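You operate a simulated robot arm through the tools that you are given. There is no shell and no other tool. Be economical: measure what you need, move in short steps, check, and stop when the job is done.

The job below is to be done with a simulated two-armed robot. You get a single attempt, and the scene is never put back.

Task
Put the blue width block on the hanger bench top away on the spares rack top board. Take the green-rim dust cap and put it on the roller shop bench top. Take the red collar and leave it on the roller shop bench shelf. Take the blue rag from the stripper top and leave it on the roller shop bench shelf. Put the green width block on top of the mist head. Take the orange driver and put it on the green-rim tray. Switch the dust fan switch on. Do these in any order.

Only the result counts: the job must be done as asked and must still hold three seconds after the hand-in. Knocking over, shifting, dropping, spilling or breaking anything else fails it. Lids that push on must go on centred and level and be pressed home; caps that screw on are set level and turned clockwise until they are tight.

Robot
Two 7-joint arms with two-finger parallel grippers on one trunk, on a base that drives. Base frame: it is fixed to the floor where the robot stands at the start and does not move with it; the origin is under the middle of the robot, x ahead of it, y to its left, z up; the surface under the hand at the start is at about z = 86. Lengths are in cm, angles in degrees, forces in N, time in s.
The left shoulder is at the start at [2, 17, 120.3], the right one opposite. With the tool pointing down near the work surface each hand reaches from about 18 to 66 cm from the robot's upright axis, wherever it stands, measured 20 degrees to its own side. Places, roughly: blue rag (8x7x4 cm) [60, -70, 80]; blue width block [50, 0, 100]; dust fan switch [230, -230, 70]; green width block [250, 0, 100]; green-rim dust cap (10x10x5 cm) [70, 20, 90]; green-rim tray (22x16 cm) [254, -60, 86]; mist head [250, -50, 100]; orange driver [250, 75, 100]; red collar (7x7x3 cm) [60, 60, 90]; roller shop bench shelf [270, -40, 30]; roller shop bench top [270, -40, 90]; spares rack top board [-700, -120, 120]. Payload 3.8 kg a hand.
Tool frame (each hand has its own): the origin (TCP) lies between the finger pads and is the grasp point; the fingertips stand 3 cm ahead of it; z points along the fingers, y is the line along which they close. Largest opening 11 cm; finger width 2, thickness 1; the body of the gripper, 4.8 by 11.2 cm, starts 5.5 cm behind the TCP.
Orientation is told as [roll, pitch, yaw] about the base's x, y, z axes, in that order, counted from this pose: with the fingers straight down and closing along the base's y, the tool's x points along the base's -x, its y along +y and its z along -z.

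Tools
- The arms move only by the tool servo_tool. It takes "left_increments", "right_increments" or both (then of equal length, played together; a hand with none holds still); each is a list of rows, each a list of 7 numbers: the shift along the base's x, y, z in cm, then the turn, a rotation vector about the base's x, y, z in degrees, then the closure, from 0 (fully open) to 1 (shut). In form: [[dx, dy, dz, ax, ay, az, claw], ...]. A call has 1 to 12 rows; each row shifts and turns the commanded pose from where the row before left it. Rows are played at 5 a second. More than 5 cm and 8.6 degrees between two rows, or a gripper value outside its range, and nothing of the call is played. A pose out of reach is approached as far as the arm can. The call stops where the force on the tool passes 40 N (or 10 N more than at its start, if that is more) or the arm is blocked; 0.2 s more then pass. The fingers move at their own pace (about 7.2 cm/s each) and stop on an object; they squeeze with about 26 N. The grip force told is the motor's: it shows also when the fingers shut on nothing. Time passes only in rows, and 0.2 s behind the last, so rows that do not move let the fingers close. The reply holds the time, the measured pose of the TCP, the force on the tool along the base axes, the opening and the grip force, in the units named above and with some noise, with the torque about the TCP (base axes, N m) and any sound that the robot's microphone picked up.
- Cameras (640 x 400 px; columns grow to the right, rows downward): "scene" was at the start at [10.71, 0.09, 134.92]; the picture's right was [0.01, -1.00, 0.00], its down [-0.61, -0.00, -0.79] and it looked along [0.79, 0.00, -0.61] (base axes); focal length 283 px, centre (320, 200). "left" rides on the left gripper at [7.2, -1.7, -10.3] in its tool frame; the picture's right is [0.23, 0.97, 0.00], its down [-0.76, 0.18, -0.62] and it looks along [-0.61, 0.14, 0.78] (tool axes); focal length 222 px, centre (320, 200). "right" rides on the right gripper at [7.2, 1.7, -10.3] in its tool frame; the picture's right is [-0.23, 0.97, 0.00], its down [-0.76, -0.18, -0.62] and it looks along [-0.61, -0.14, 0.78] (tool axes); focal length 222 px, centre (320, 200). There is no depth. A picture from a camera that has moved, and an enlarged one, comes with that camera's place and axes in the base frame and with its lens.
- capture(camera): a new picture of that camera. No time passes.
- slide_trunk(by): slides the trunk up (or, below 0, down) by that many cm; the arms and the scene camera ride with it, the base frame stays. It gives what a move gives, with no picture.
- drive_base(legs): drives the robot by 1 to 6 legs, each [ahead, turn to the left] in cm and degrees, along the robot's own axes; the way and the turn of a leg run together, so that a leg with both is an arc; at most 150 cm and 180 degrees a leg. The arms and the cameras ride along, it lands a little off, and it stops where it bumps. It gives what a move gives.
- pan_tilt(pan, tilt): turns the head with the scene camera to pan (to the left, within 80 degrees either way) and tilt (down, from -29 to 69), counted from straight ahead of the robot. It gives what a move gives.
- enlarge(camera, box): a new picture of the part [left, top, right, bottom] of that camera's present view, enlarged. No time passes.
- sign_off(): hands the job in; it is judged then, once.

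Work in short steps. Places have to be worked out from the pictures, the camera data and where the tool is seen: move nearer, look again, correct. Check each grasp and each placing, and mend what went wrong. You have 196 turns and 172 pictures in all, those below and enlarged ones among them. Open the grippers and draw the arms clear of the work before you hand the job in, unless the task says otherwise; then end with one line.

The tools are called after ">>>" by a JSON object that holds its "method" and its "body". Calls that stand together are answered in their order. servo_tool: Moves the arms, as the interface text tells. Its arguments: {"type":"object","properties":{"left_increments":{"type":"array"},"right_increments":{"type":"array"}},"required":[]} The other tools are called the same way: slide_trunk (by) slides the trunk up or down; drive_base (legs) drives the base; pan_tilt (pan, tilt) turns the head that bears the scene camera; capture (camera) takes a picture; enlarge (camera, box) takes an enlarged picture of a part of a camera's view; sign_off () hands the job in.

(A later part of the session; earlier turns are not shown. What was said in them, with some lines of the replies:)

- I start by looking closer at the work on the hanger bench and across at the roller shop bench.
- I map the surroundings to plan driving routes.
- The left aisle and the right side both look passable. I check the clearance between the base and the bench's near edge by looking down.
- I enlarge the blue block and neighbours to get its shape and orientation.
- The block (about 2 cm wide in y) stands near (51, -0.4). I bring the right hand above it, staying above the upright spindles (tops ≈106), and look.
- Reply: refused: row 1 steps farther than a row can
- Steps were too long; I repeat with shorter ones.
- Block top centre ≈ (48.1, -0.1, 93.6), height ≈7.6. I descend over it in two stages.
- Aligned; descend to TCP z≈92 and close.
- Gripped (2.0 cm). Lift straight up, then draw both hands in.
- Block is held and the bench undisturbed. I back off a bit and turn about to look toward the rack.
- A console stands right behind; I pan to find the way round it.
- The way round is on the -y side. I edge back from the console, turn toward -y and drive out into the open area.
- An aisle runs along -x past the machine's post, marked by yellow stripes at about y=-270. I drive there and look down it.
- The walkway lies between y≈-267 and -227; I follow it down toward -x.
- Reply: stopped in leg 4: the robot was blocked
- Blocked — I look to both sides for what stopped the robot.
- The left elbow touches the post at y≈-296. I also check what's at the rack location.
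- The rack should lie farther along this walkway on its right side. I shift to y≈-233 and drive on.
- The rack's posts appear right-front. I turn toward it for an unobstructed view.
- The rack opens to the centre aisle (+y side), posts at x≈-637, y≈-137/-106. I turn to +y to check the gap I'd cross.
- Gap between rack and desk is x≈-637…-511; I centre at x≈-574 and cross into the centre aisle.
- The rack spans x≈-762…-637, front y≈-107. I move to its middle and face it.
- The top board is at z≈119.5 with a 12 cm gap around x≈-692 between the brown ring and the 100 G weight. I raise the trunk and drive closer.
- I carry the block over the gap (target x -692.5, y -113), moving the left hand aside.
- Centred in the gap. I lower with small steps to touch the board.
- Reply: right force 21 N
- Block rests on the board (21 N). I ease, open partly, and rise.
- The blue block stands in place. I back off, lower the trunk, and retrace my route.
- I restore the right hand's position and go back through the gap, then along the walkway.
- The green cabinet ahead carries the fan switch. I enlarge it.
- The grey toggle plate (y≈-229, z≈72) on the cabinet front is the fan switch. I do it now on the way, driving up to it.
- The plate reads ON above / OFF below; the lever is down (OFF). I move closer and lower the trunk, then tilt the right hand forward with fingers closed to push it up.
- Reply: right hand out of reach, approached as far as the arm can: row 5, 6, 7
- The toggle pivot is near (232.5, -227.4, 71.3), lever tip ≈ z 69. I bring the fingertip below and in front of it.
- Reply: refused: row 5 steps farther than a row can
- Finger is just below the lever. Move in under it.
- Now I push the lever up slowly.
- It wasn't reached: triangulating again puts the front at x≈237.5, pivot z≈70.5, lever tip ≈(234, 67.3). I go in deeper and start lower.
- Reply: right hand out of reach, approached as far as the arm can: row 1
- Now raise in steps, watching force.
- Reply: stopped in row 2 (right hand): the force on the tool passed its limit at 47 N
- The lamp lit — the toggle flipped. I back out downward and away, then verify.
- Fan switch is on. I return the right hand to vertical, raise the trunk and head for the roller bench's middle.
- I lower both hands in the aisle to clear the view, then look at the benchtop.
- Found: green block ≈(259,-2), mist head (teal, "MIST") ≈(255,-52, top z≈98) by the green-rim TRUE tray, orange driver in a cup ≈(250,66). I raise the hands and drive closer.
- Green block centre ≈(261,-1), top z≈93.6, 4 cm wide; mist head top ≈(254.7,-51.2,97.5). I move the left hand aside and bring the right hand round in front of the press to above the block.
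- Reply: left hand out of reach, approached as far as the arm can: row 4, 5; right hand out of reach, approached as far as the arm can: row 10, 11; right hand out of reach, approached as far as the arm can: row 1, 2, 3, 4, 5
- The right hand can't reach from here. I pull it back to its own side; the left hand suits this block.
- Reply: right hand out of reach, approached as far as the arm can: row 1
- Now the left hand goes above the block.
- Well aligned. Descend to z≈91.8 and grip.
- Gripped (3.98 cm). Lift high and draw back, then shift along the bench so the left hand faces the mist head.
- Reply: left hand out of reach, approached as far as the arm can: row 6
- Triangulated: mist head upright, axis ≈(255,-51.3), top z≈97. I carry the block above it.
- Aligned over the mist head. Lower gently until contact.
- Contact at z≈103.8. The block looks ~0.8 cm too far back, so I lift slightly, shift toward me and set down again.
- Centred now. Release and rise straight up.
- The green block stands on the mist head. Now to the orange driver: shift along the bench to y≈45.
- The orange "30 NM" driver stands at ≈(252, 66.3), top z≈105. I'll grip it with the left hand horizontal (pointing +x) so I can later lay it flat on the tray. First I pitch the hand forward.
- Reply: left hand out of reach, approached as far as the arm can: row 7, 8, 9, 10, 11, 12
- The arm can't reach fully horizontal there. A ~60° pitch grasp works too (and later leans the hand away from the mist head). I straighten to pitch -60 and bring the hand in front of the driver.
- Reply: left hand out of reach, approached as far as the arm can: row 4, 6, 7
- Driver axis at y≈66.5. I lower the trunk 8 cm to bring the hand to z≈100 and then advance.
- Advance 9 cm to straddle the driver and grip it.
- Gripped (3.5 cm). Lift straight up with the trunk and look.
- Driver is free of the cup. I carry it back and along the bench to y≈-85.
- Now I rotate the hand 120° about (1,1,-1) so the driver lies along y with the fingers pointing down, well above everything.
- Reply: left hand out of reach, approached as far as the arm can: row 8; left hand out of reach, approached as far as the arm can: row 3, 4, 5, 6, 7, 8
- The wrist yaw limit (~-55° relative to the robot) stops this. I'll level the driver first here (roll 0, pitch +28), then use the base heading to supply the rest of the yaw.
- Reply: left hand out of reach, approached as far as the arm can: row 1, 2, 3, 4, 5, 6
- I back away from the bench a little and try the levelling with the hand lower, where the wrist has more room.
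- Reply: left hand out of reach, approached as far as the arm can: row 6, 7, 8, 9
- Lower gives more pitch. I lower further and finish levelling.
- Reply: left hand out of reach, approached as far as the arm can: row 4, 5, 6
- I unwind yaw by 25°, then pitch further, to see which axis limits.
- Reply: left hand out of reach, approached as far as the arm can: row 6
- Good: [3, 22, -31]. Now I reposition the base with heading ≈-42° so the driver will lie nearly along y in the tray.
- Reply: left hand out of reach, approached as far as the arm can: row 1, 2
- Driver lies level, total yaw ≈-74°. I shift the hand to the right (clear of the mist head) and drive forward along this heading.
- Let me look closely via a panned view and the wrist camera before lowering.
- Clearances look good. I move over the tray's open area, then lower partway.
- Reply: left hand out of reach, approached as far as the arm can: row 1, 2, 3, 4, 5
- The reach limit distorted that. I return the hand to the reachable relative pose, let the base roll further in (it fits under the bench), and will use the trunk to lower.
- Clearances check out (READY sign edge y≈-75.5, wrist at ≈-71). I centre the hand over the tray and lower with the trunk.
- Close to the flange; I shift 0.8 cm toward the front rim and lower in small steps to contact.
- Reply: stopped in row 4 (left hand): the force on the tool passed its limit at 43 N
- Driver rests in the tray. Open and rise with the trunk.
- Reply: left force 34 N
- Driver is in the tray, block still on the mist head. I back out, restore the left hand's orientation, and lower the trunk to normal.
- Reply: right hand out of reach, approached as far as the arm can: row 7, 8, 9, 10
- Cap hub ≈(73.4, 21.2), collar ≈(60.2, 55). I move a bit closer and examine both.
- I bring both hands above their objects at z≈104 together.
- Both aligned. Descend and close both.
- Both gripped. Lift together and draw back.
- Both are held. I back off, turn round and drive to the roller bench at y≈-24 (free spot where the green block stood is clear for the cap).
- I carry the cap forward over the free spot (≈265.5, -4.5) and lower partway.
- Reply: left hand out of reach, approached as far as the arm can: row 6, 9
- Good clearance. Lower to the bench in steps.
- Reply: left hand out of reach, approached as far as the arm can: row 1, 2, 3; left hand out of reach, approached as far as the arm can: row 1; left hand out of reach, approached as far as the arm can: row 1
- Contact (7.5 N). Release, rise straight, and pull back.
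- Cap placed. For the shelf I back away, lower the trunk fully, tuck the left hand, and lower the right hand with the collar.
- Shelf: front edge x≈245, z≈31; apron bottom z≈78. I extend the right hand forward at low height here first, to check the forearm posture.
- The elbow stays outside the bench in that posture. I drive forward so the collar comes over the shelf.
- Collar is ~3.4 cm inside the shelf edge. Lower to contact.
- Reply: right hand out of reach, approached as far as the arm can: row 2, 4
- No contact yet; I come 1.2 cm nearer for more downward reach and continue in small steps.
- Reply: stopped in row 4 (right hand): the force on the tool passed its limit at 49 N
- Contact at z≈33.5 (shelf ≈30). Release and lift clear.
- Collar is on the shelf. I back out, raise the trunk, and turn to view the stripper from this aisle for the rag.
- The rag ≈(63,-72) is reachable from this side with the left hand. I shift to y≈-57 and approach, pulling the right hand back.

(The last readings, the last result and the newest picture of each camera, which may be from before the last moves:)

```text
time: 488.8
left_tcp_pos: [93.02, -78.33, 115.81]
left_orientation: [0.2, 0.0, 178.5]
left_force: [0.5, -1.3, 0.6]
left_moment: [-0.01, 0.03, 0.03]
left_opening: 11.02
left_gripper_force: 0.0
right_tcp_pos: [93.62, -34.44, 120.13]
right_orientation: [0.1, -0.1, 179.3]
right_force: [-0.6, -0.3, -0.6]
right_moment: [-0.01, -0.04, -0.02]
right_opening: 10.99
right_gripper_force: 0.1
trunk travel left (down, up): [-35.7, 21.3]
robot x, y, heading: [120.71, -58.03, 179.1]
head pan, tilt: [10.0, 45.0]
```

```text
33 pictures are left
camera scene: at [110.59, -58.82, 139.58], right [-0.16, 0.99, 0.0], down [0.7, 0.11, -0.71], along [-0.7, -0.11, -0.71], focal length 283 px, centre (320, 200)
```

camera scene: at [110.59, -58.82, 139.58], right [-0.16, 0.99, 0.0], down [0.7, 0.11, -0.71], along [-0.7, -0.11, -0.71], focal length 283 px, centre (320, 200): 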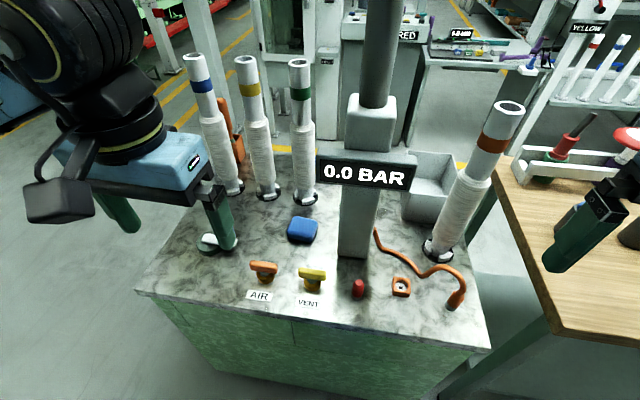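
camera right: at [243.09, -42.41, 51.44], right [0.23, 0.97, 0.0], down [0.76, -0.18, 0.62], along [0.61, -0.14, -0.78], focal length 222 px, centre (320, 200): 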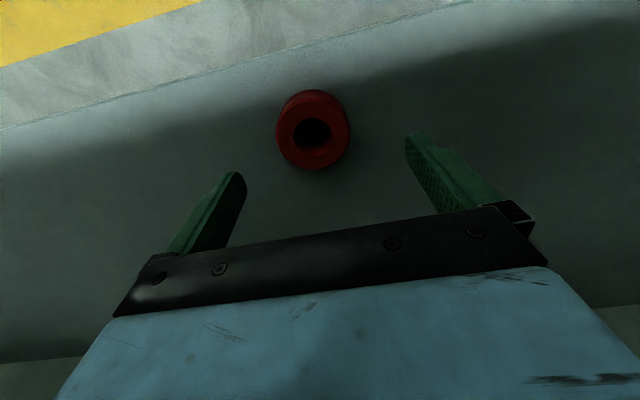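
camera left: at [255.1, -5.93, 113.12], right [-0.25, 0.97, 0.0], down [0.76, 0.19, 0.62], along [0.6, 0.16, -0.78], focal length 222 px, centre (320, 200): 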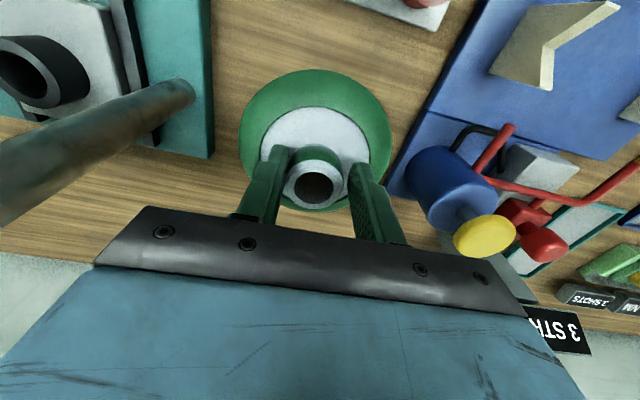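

Rag ≈(63.8,-71.1). The BAR sign's edge is at y≈-66, x≈70 — I keep clear and bring the left hand above the rag.

>>> {"method": "servo_tool", "body": {"left_increments": [[-4.2, 1, 0, 0, 0, 0, 0], [-4.2, 1, 0, 0, 0, 0, 0], [-4.2, 1, 0, 0, 0, 0, 0], [-4.2, 1, 0, 0, 0, 0, 0], [-4.2, 1, 0, 0, 0, 0, 0], [-4.2, 1, 0, 0, 0, 0, 0], [-4, 0.9, 0, 0, 0, 0, 0]]}}

>>> {"method": "capture", "body": {"camera": "left"}}

>>> {"method": "capture", "body": {"camera": "scene"}}

```text
time: 490.4
left_tcp_pos: [63.59, -71.29, 115.78]
left_orientation: [0.3, 0.0, 178.4]
left_force: [-0.2, 1.1, 0.3]
left_moment: [-0.01, 0.01, -0.02]
left_opening: 11.01
left_gripper_force: 0.0
right_tcp_pos: [93.72, -34.34, 120.24]
right_orientation: [0.1, -0.1, 179.3]
right_force: [0.4, 0.2, -0.1]
right_moment: [0.01, 0.01, 0.01]
right_opening: 10.99
right_gripper_force: 0.0
trunk travel left (down, up): [-35.7, 21.3]
robot x, y, heading: [120.86, -57.7, 179.2]
head pan, tilt: [10.0, 45.0]
```

```text
32 pictures are left
camera left: at [70.84, -69.67, 126.31], right [0.2, -0.98, 0.01], down [-0.77, -0.15, 0.62], along [-0.61, -0.13, -0.78], focal length 222 px, centre (320, 200)
```

left: 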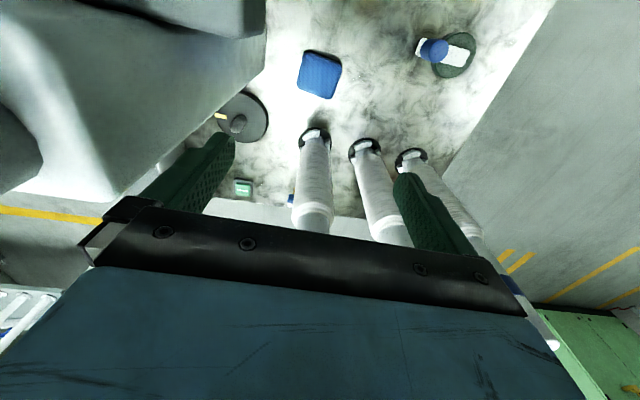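

```text
31 pictures are left
camera scene: at [110.51, -58.72, 139.57], right [-0.16, 0.99, 0.0], down [0.7, 0.11, -0.71], along [-0.7, -0.11, -0.71], focal length 283 px, centre (320, 200)
```

scene: 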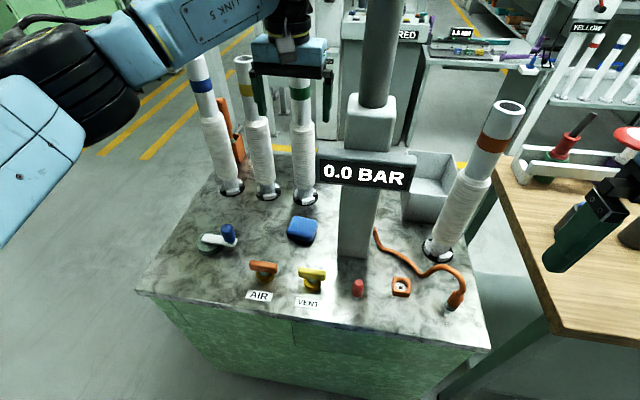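

Aligned over the rag. Descend partway and verify.

>>> {"method": "servo_tool", "body": {"left_increments": [[0.1, -0.2, -4.5, 0, 0, 0, 0], [0, 0, -4.5, 0, 0, 0, 0], [0, 0, -4.5, 0, 0, 0, 0], [0, 0, -4.5, 0, 0, 0, 0], [0, 0, -4, 0, 0, 0, 0]]}}

>>> {"method": "capture", "body": {"camera": "left"}}

>>> {"method": "capture", "body": {"camera": "scene"}}

```text
time: 491.6
left_tcp_pos: [63.74, -71.7, 93.77]
left_orientation: [0.3, 0.0, 178.5]
left_force: [0.3, 0.5, 0.5]
left_moment: [-0.03, 0.03, -0.03]
left_opening: 11.0
left_gripper_force: 0.2
right_tcp_pos: [93.74, -34.51, 120.18]
right_orientation: [0.1, 0.0, 179.4]
right_force: [0.1, 0.5, 0.0]
right_moment: [0.04, 0.0, 0.0]
right_opening: 11.01
right_gripper_force: 0.1
trunk travel left (down, up): [-35.7, 21.3]
robot x, y, heading: [120.79, -57.69, 179.0]
head pan, tilt: [10.0, 45.0]
```

```text
30 pictures are left
camera left: at [71.03, -70.02, 104.17], right [0.2, -0.98, 0.0], down [-0.77, -0.15, 0.62], along [-0.61, -0.13, -0.78], focal length 222 px, centre (320, 200)
```

left: 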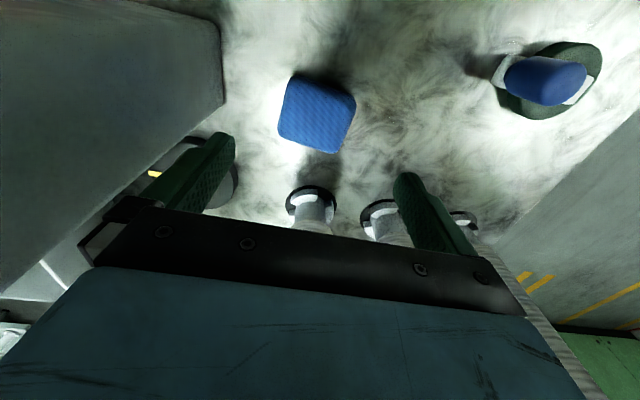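

```text
29 pictures are left
camera scene: at [110.54, -58.82, 139.57], right [-0.16, 0.99, 0.0], down [0.7, 0.11, -0.71], along [-0.7, -0.11, -0.71], focal length 283 px, centre (320, 200)
```

scene: 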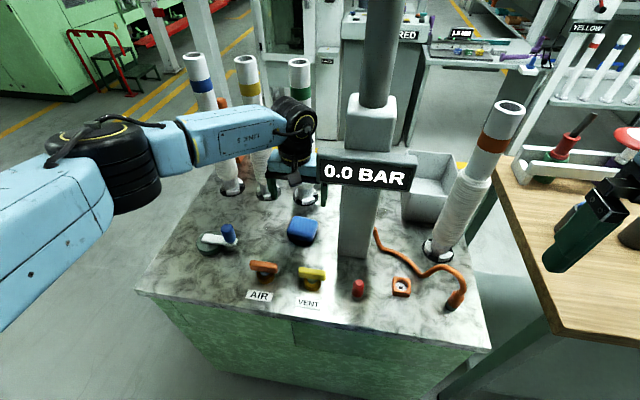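

Good. Descend to TCP ≈81.5 and close on the rag.

>>> {"method": "servo_tool", "body": {"left_increments": [[0.3, 0.4, -4, 0, 0, 0, 0], [0, 0, -4, 0, 0, 0, 0], [0, 0, -3, 0, 0, 0, 0], [0, 0, -1, 0, 0, 0, 0], [0, 0, 0, 0, 0, 0, 1], [0, 0, 0, 0, 0, 0, 1], [0, 0, 0, 0, 0, 0, 1]]}}

>>> {"method": "capture", "body": {"camera": "left"}}

```text
time: 493.2
left_tcp_pos: [64.04, -71.33, 81.79]
left_orientation: [0.3, 0.0, 178.4]
left_force: [0.0, -0.1, 0.0]
left_moment: [0.0, -0.01, 0.01]
left_opening: 7.63
left_gripper_force: 26.2
right_tcp_pos: [93.7, -34.47, 120.19]
right_orientation: [0.1, -0.1, 179.3]
right_force: [0.2, -0.1, -0.3]
right_moment: [-0.02, -0.01, 0.05]
right_opening: 11.0
right_gripper_force: 0.1
trunk travel left (down, up): [-35.7, 21.3]
robot x, y, heading: [121.02, -57.9, 179.4]
head pan, tilt: [10.0, 45.0]
```

```text
28 pictures are left
camera left: at [71.43, -69.64, 92.23], right [0.2, -0.98, 0.0], down [-0.77, -0.15, 0.62], along [-0.61, -0.13, -0.78], focal length 222 px, centre (320, 200)
```

left: 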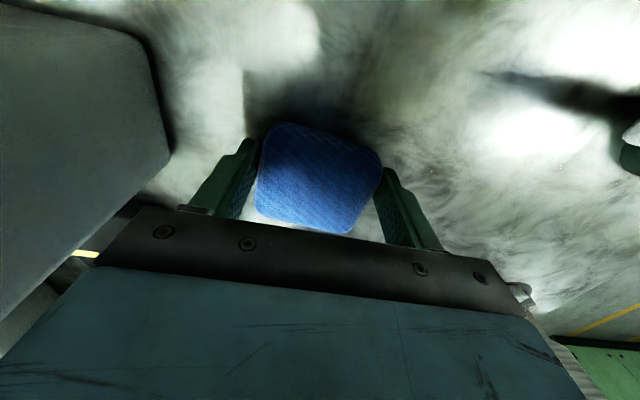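

Gripped (7.6 cm). Lift straight up and retract.

>>> {"method": "servo_tool", "body": {"left_increments": [[0, 0, 3, 0, 0, 0, 1], [0, 0, 4, 0, 0, 0, 1], [0, 0, 4.5, 0, 0, 0, 1], [0, 0, 4.5, 0, 0, 0, 1], [0, 0, 4.5, 0, 0, 0, 1], [0, 0, 4.5, 0, 0, 0, 1], [0, 0, 4.5, 0, 0, 0, 1], [0, -0.5, 4.5, 0, 0, 0, 1], [4.2, -1, 1, 0, 0, 0, 1], [4.5, -1, 0, 0, 0, 0, 1], [4.5, -1, 0, 0, 0, 0, 1], [4.5, -1, 0, 0, 0, 0, 1]]}}

>>> {"method": "capture", "body": {"camera": "scene"}}

```text
time: 495.8
left_tcp_pos: [82.03, -75.76, 116.94]
left_orientation: [0.3, 0.0, 178.5]
left_force: [-0.2, -0.1, -0.6]
left_moment: [0.04, 0.03, -0.02]
left_opening: 7.6
left_gripper_force: 26.3
right_tcp_pos: [93.66, -34.41, 120.28]
right_orientation: [0.1, -0.1, 179.3]
right_force: [0.7, 0.0, 1.4]
right_moment: [0.01, 0.0, -0.01]
right_opening: 11.01
right_gripper_force: 0.0
trunk travel left (down, up): [-35.7, 21.3]
robot x, y, heading: [120.82, -57.71, 179.4]
head pan, tilt: [10.0, 45.0]
```

```text
27 pictures are left
camera scene: at [110.65, -58.87, 139.58], right [-0.16, 0.99, 0.0], down [0.7, 0.11, -0.71], along [-0.7, -0.11, -0.71], focal length 283 px, centre (320, 200)
```

scene: 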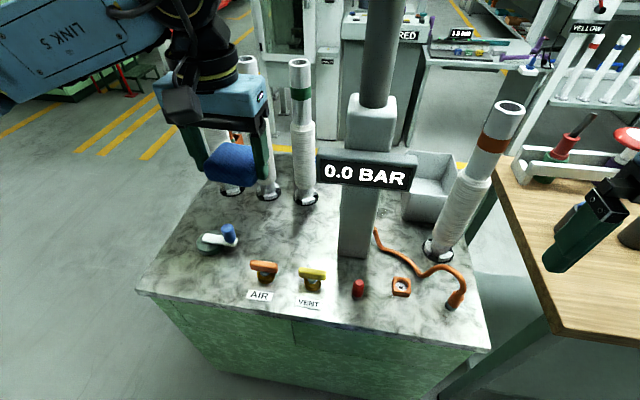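

Rag held. I back off, turn to the roller bench at y≈-20, lower the trunk and hand for the shelf.

>>> {"method": "drive_base", "body": {"legs": [[-37, 0], [0, -90], [38, 0], [0, -89.5]]}}

>>> {"method": "slide_trunk", "body": {"by": -35}}

>>> {"method": "servo_tool", "body": {"left_increments": [[0, 0.5, -4.5, 0, 0, 0, 1], [0, 0.5, -4.5, 0, 0, 0, 1], [0, 0.5, -4.5, 0, 0, 0, 1], [0, 0.5, -4.5, 0, 0, 0, 1], [0, 0.5, -4.5, 0, 0, 0, 1], [0, 0.5, -4.5, 0, 0, 0, 1], [0, 0, -4.5, 0, 0, 0, 1], [0, 0, -4.5, 0, 0, 0, 1], [3.5, 0, -2.5, 0, 0, 0, 1], [4, 0, 0, 0, 0, 0, 1], [4, 0, 0, 0, 0, 0, 1]]}}

>>> {"method": "pan_tilt", "body": {"pan": 15, "tilt": 40}}

>>> {"method": "capture", "body": {"camera": "scene"}}

```text
time: 507.8
left_tcp_pos: [197.05, -1.83, 116.75]
left_orientation: [0.3, 0.0, -1.2]
left_force: [-0.4, -0.6, -0.9]
left_moment: [0.02, 0.01, 0.01]
left_opening: 7.52
left_gripper_force: 25.8
right_tcp_pos: [185.41, -43.07, 120.18]
right_orientation: [0.2, -0.1, -0.3]
right_force: [1.7, -0.3, 0.5]
right_moment: [-0.01, 0.01, 0.0]
right_opening: 10.99
right_gripper_force: 0.1
trunk travel left (down, up): [-35.7, 21.3]
robot x, y, heading: [158.03, -19.7, -0.3]
head pan, tilt: [10.0, 45.0]
```

```text
time: 511.2
left_tcp_pos: [197.15, -1.79, 81.85]
left_orientation: [0.3, 0.0, -1.1]
left_force: [0.1, 0.1, 0.1]
left_moment: [-0.01, 0.01, -0.02]
left_opening: 7.52
left_gripper_force: 26.5
right_tcp_pos: [185.41, -43.26, 85.14]
right_orientation: [0.1, -0.1, -0.3]
right_force: [0.2, 0.8, 0.2]
right_moment: [-0.02, -0.02, 0.01]
right_opening: 11.0
right_gripper_force: 0.0
trunk travel left (down, up): [-0.7, 56.3]
robot x, y, heading: [158.15, -20.28, -0.6]
head pan, tilt: [10.0, 45.0]
```

```text
time: 513.6
left_tcp_pos: [208.79, 1.14, 43.33]
left_orientation: [0.3, 0.1, -1.1]
left_force: [0.3, -0.1, -0.7]
left_moment: [-0.01, 0.02, 0.0]
left_opening: 7.47
left_gripper_force: 25.7
right_tcp_pos: [185.53, -43.08, 85.24]
right_orientation: [0.1, -0.1, -0.4]
right_force: [0.0, 0.6, -0.6]
right_moment: [-0.02, 0.0, 0.01]
right_opening: 11.02
right_gripper_force: 0.0
trunk travel left (down, up): [-0.7, 56.3]
robot x, y, heading: [158.58, -20.27, -0.5]
head pan, tilt: [10.0, 45.0]
```

```text
time: 514.2
left_tcp_pos: [208.84, 1.23, 43.26]
left_orientation: [0.3, 0.1, -1.2]
left_force: [-0.2, -0.8, -0.5]
left_moment: [0.02, 0.02, 0.05]
left_opening: 7.47
left_gripper_force: 26.2
right_tcp_pos: [185.56, -43.18, 85.27]
right_orientation: [0.1, -0.1, -0.2]
right_force: [0.0, 0.0, 0.2]
right_moment: [-0.02, -0.02, -0.01]
right_opening: 11.02
right_gripper_force: 0.0
trunk travel left (down, up): [-0.7, 56.3]
robot x, y, heading: [158.43, -20.3, -0.3]
head pan, tilt: [15.0, 40.0]
```

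```text
26 pictures are left
camera scene: at [168.61, -18.06, 105.3], right [0.25, -0.97, 0.0], down [-0.62, -0.16, -0.77], along [0.74, 0.19, -0.64], focal length 283 px, centre (320, 200)
```

scene: 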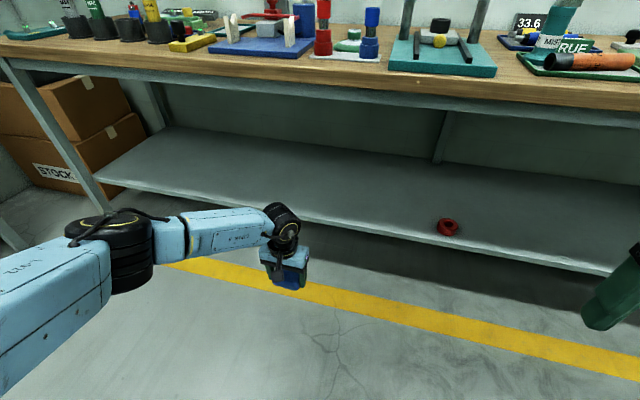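

Collar is visible on the shelf. I drive in with the rag.

>>> {"method": "drive_base", "body": {"legs": [[43.5, 0]]}}

>>> {"method": "capture", "body": {"camera": "left"}}

```text
time: 516.9
left_tcp_pos: [252.36, 0.95, 43.37]
left_orientation: [0.2, 0.0, -1.1]
left_force: [0.0, 0.7, -1.1]
left_moment: [0.02, 0.03, 0.0]
left_opening: 7.45
left_gripper_force: 26.2
right_tcp_pos: [229.15, -43.46, 85.15]
right_orientation: [0.1, -0.1, -0.3]
right_force: [-0.5, 0.5, -1.2]
right_moment: [0.01, -0.02, 0.02]
right_opening: 10.97
right_gripper_force: 0.2
trunk travel left (down, up): [-0.7, 56.3]
robot x, y, heading: [202.07, -20.72, -0.5]
head pan, tilt: [15.0, 40.0]
```

```text
25 pictures are left
camera left: at [245.07, -0.67, 53.82], right [-0.21, 0.98, 0.0], down [0.77, 0.16, 0.62], along [0.61, 0.13, -0.78], focal length 222 px, centre (320, 200)
```

left: 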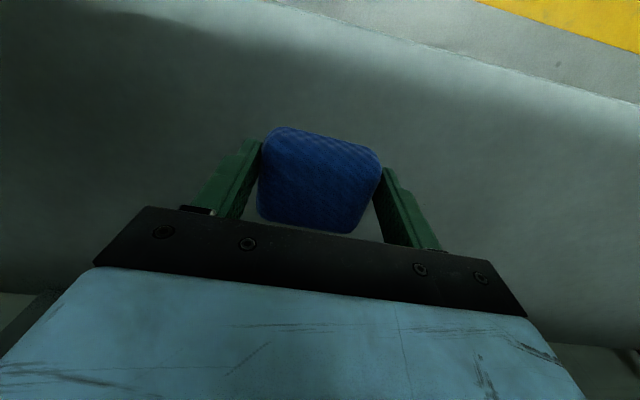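

>>> {"method": "servo_tool", "body": {"left_increments": [[-0.6, 0, -3, 0, 0, 0, 1], [-0.4, 0, -3, 0, 0, 0, 1], [0, 0, -1.2, 0, 0, 0, 1], [0, 0, -0.5, 0, 0, 0, 1], [0, 0, -0.5, 0, 0, 0, 1], [0, 0, -0.4, 0, 0, 0, 1], [0, 0, -0.4, 0, 0, 0, 1]]}}

>>> {"method": "capture", "body": {"camera": "left"}}

```text
time: 518.5
left_tcp_pos: [251.35, 0.83, 34.27]
left_orientation: [0.3, 0.1, -1.1]
left_force: [0.1, 0.2, -0.2]
left_moment: [0.0, 0.07, -0.01]
left_opening: 7.44
left_gripper_force: 25.8
right_tcp_pos: [229.11, -43.48, 85.27]
right_orientation: [0.2, -0.1, -0.3]
right_force: [0.0, -0.2, 0.1]
right_moment: [-0.02, -0.02, 0.02]
right_opening: 10.99
right_gripper_force: 0.1
trunk travel left (down, up): [-0.7, 56.3]
robot x, y, heading: [202.17, -20.29, -0.6]
head pan, tilt: [15.0, 40.0]
```

```text
24 pictures are left
camera left: at [244.05, -0.67, 44.79], right [-0.21, 0.98, 0.01], down [0.77, 0.16, 0.62], along [0.61, 0.13, -0.78], focal length 222 px, centre (320, 200)
```

left: 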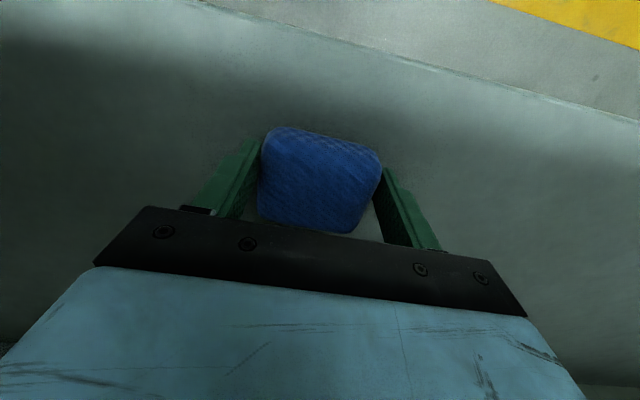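

Still free; I lower a little more until contact.

>>> {"method": "servo_tool", "body": {"left_increments": [[0, 0, -0.3, 0, 0, 0, 1], [0, 0, -0.3, 0, 0, 0, 1], [0, 0, -0.3, 0, 0, 0, 1], [0, 0, -0.3, 0, 0, 0, 1]]}}

```text
time: 519.5
left_tcp_pos: [251.41, 0.88, 33.49]
left_orientation: [0.4, -0.4, -1.1]
left_force: [-7.5, 2.7, 35.1]
left_moment: [-0.07, 0.14, -0.33]
left_opening: 7.49
left_gripper_force: 26.1
right_tcp_pos: [229.02, -43.61, 85.26]
right_orientation: [0.1, -0.2, -0.2]
right_force: [-0.1, 0.2, 0.1]
right_moment: [0.0, -0.06, 0.01]
right_opening: 10.98
right_gripper_force: 0.0
trunk travel left (down, up): [-0.7, 56.3]
robot x, y, heading: [201.98, -20.54, -0.6]
head pan, tilt: [15.0, 40.0]
```

Contact (35 N). Release and lift clear.

>>> {"method": "servo_tool", "body": {"left_increments": [[0, 0, 0.3, 0, 0, 0, 1], [0, 0, 0, 0, 0, 0, 0.2], [0, 0, 0, 0, 0, 0, 0], [0, 0, 0, 0, 0, 0, 0], [0, 0, 2, 0, 0, 0, 0], [0, 0, 3, 0, 0, 0, 0], [0, 0, 3, 0, 0, 0, 0]]}}

>>> {"method": "capture", "body": {"camera": "left"}}

```text
time: 521.1
left_tcp_pos: [251.34, 0.84, 41.51]
left_orientation: [0.3, -0.1, -1.1]
left_force: [-0.3, 0.0, 0.6]
left_moment: [0.0, -0.01, -0.02]
left_opening: 10.98
left_gripper_force: 0.0
right_tcp_pos: [229.24, -43.47, 85.2]
right_orientation: [0.1, -0.1, -0.3]
right_force: [-0.8, 0.4, -0.7]
right_moment: [0.01, 0.0, 0.0]
right_opening: 11.0
right_gripper_force: 0.0
trunk travel left (down, up): [-0.7, 56.3]
robot x, y, heading: [201.71, -20.22, -0.2]
head pan, tilt: [15.0, 40.0]
```

```text
23 pictures are left
camera left: at [244.04, -0.72, 52.0], right [-0.21, 0.98, 0.01], down [0.77, 0.16, 0.62], along [0.61, 0.13, -0.78], focal length 222 px, centre (320, 200)
```

left: 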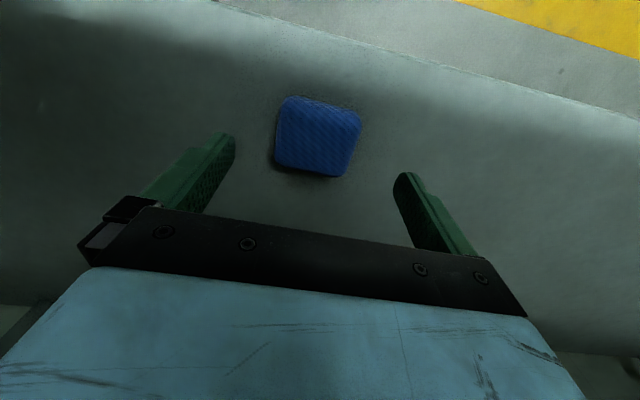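

The rag lies on the shelf. I back out, raise up, and take a final look at the whole bench and the fan switch lamp.

>>> {"method": "drive_base", "body": {"legs": [[-50, 0]]}}

>>> {"method": "slide_trunk", "body": {"by": 30}}

>>> {"method": "pan_tilt", "body": {"pan": 0, "tilt": 32}}

>>> {"method": "capture", "body": {"camera": "scene"}}

>>> {"method": "pan_tilt", "body": {"pan": -65, "tilt": 15}}

>>> {"method": "capture", "body": {"camera": "scene"}}

```text
time: 524.0
left_tcp_pos: [201.46, 1.13, 41.45]
left_orientation: [0.4, -0.1, -1.3]
left_force: [-0.1, -0.2, -1.0]
left_moment: [-0.01, 0.01, 0.05]
left_opening: 11.0
left_gripper_force: 0.0
right_tcp_pos: [179.02, -43.15, 85.26]
right_orientation: [0.1, -0.1, -0.6]
right_force: [0.9, 0.4, 0.4]
right_moment: [0.0, 0.02, 0.01]
right_opening: 11.0
right_gripper_force: 0.1
trunk travel left (down, up): [-0.7, 56.3]
robot x, y, heading: [152.37, -20.05, -0.7]
head pan, tilt: [15.0, 40.0]
```

```text
time: 527.0
left_tcp_pos: [201.47, 1.0, 71.61]
left_orientation: [0.4, 0.1, -1.4]
left_force: [0.2, 0.3, -0.6]
left_moment: [0.02, 0.01, 0.02]
left_opening: 11.0
left_gripper_force: 0.1
right_tcp_pos: [179.11, -43.02, 115.17]
right_orientation: [0.0, 0.0, -0.6]
right_force: [0.9, -0.5, -0.2]
right_moment: [-0.02, 0.03, -0.02]
right_opening: 10.98
right_gripper_force: 0.1
trunk travel left (down, up): [-30.7, 26.3]
robot x, y, heading: [151.56, -20.18, -0.5]
head pan, tilt: [15.0, 40.0]
```

```text
time: 527.8
left_tcp_pos: [201.52, 1.0, 71.47]
left_orientation: [0.3, -0.1, -1.4]
left_force: [-0.6, 0.5, -0.1]
left_moment: [0.03, 0.0, -0.01]
left_opening: 11.04
left_gripper_force: 0.2
right_tcp_pos: [178.98, -43.06, 115.21]
right_orientation: [0.1, -0.1, -0.6]
right_force: [-0.7, 0.3, -0.3]
right_moment: [0.0, 0.0, -0.01]
right_opening: 11.0
right_gripper_force: 0.1
trunk travel left (down, up): [-30.7, 26.3]
robot x, y, heading: [151.72, -19.52, -0.8]
head pan, tilt: [0.0, 32.0]
```

```text
22 pictures are left
camera scene: at [162.99, -20.15, 136.52], right [-0.01, -1.0, 0.0], down [-0.53, 0.01, -0.85], along [0.85, -0.01, -0.53], focal length 283 px, centre (320, 200)
```

scene: 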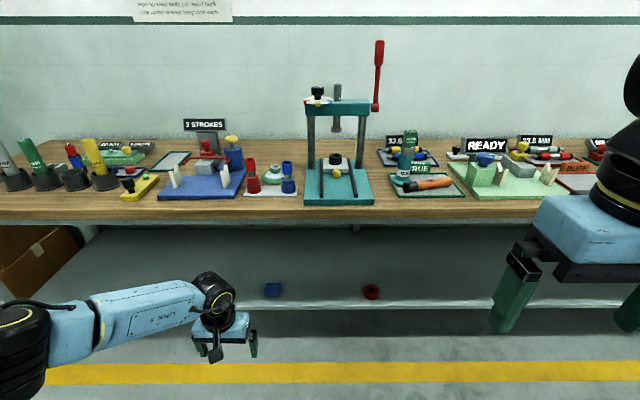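

```text
time: 529.2
left_tcp_pos: [201.46, 1.04, 71.58]
left_orientation: [0.4, 0.0, -1.3]
left_force: [0.3, 1.4, 0.4]
left_moment: [-0.01, -0.05, 0.01]
left_opening: 11.0
left_gripper_force: 0.1
right_tcp_pos: [179.04, -43.1, 115.2]
right_orientation: [0.1, 0.1, -0.6]
right_force: [-1.3, -0.8, -0.2]
right_moment: [0.0, -0.04, 0.0]
right_opening: 11.0
right_gripper_force: 0.0
trunk travel left (down, up): [-30.7, 26.3]
robot x, y, heading: [151.8, -20.45, -0.3]
head pan, tilt: [-65.0, 15.0]
```

```text
21 pictures are left
camera scene: at [157.88, -28.55, 139.26], right [-0.91, -0.41, 0.0], down [-0.11, 0.24, -0.97], along [0.4, -0.88, -0.26], focal length 283 px, centre (320, 200)
```

scene: 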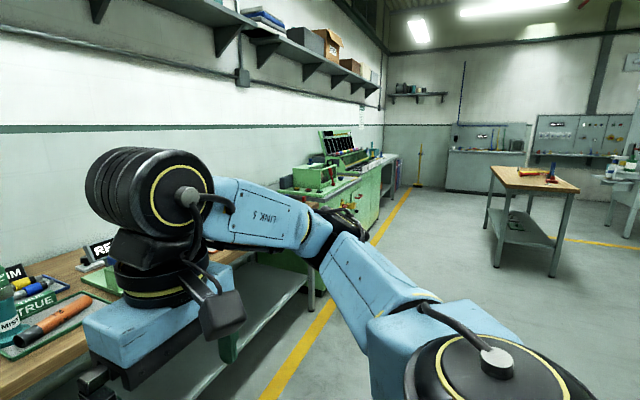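

>>> {"method": "pan_tilt", "body": {"pan": 0, "tilt": 32}}

>>> {"method": "enlarge", "body": {"camera": "scene", "box": [230, 110, 480, 310]}}

```text
time: 530.5
left_tcp_pos: [201.34, 1.16, 71.59]
left_orientation: [0.3, 0.0, -1.4]
left_force: [0.1, -0.2, -0.9]
left_moment: [0.0, 0.01, 0.03]
left_opening: 10.97
left_gripper_force: 0.0
right_tcp_pos: [179.05, -43.13, 115.24]
right_orientation: [0.1, -0.1, -0.6]
right_force: [-0.5, 0.0, -1.2]
right_moment: [-0.02, 0.0, -0.01]
right_opening: 10.97
right_gripper_force: 0.0
trunk travel left (down, up): [-30.7, 26.3]
robot x, y, heading: [152.1, -20.23, -0.4]
head pan, tilt: [0.0, 32.0]
```

```text
2.00 times, centred on (355, 210) of scene
camera zoom: at [162.99, -20.16, 136.53], right [-0.01, -1.0, 0.0], down [-0.53, 0.01, -0.85], along [0.85, -0.01, -0.53], focal length 566 px, centre (250, 180)
```

zoom: 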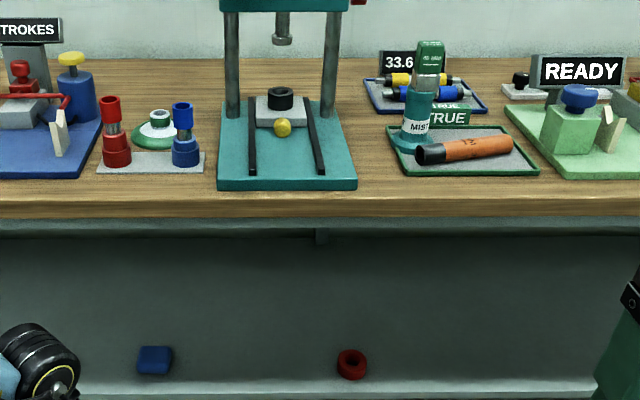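

Everything is in place: block on the mist head, driver in the tray, cap on the top, rag and collar on the shelf, fan on, blue block on the rack. Handing in.

>>> {"method": "sign_off", "body": {}}

```text
The job is handed in.
```

All seven tasks are done and the job is handed in. I checked each result by camera after placing it, but not again after the hand-in.
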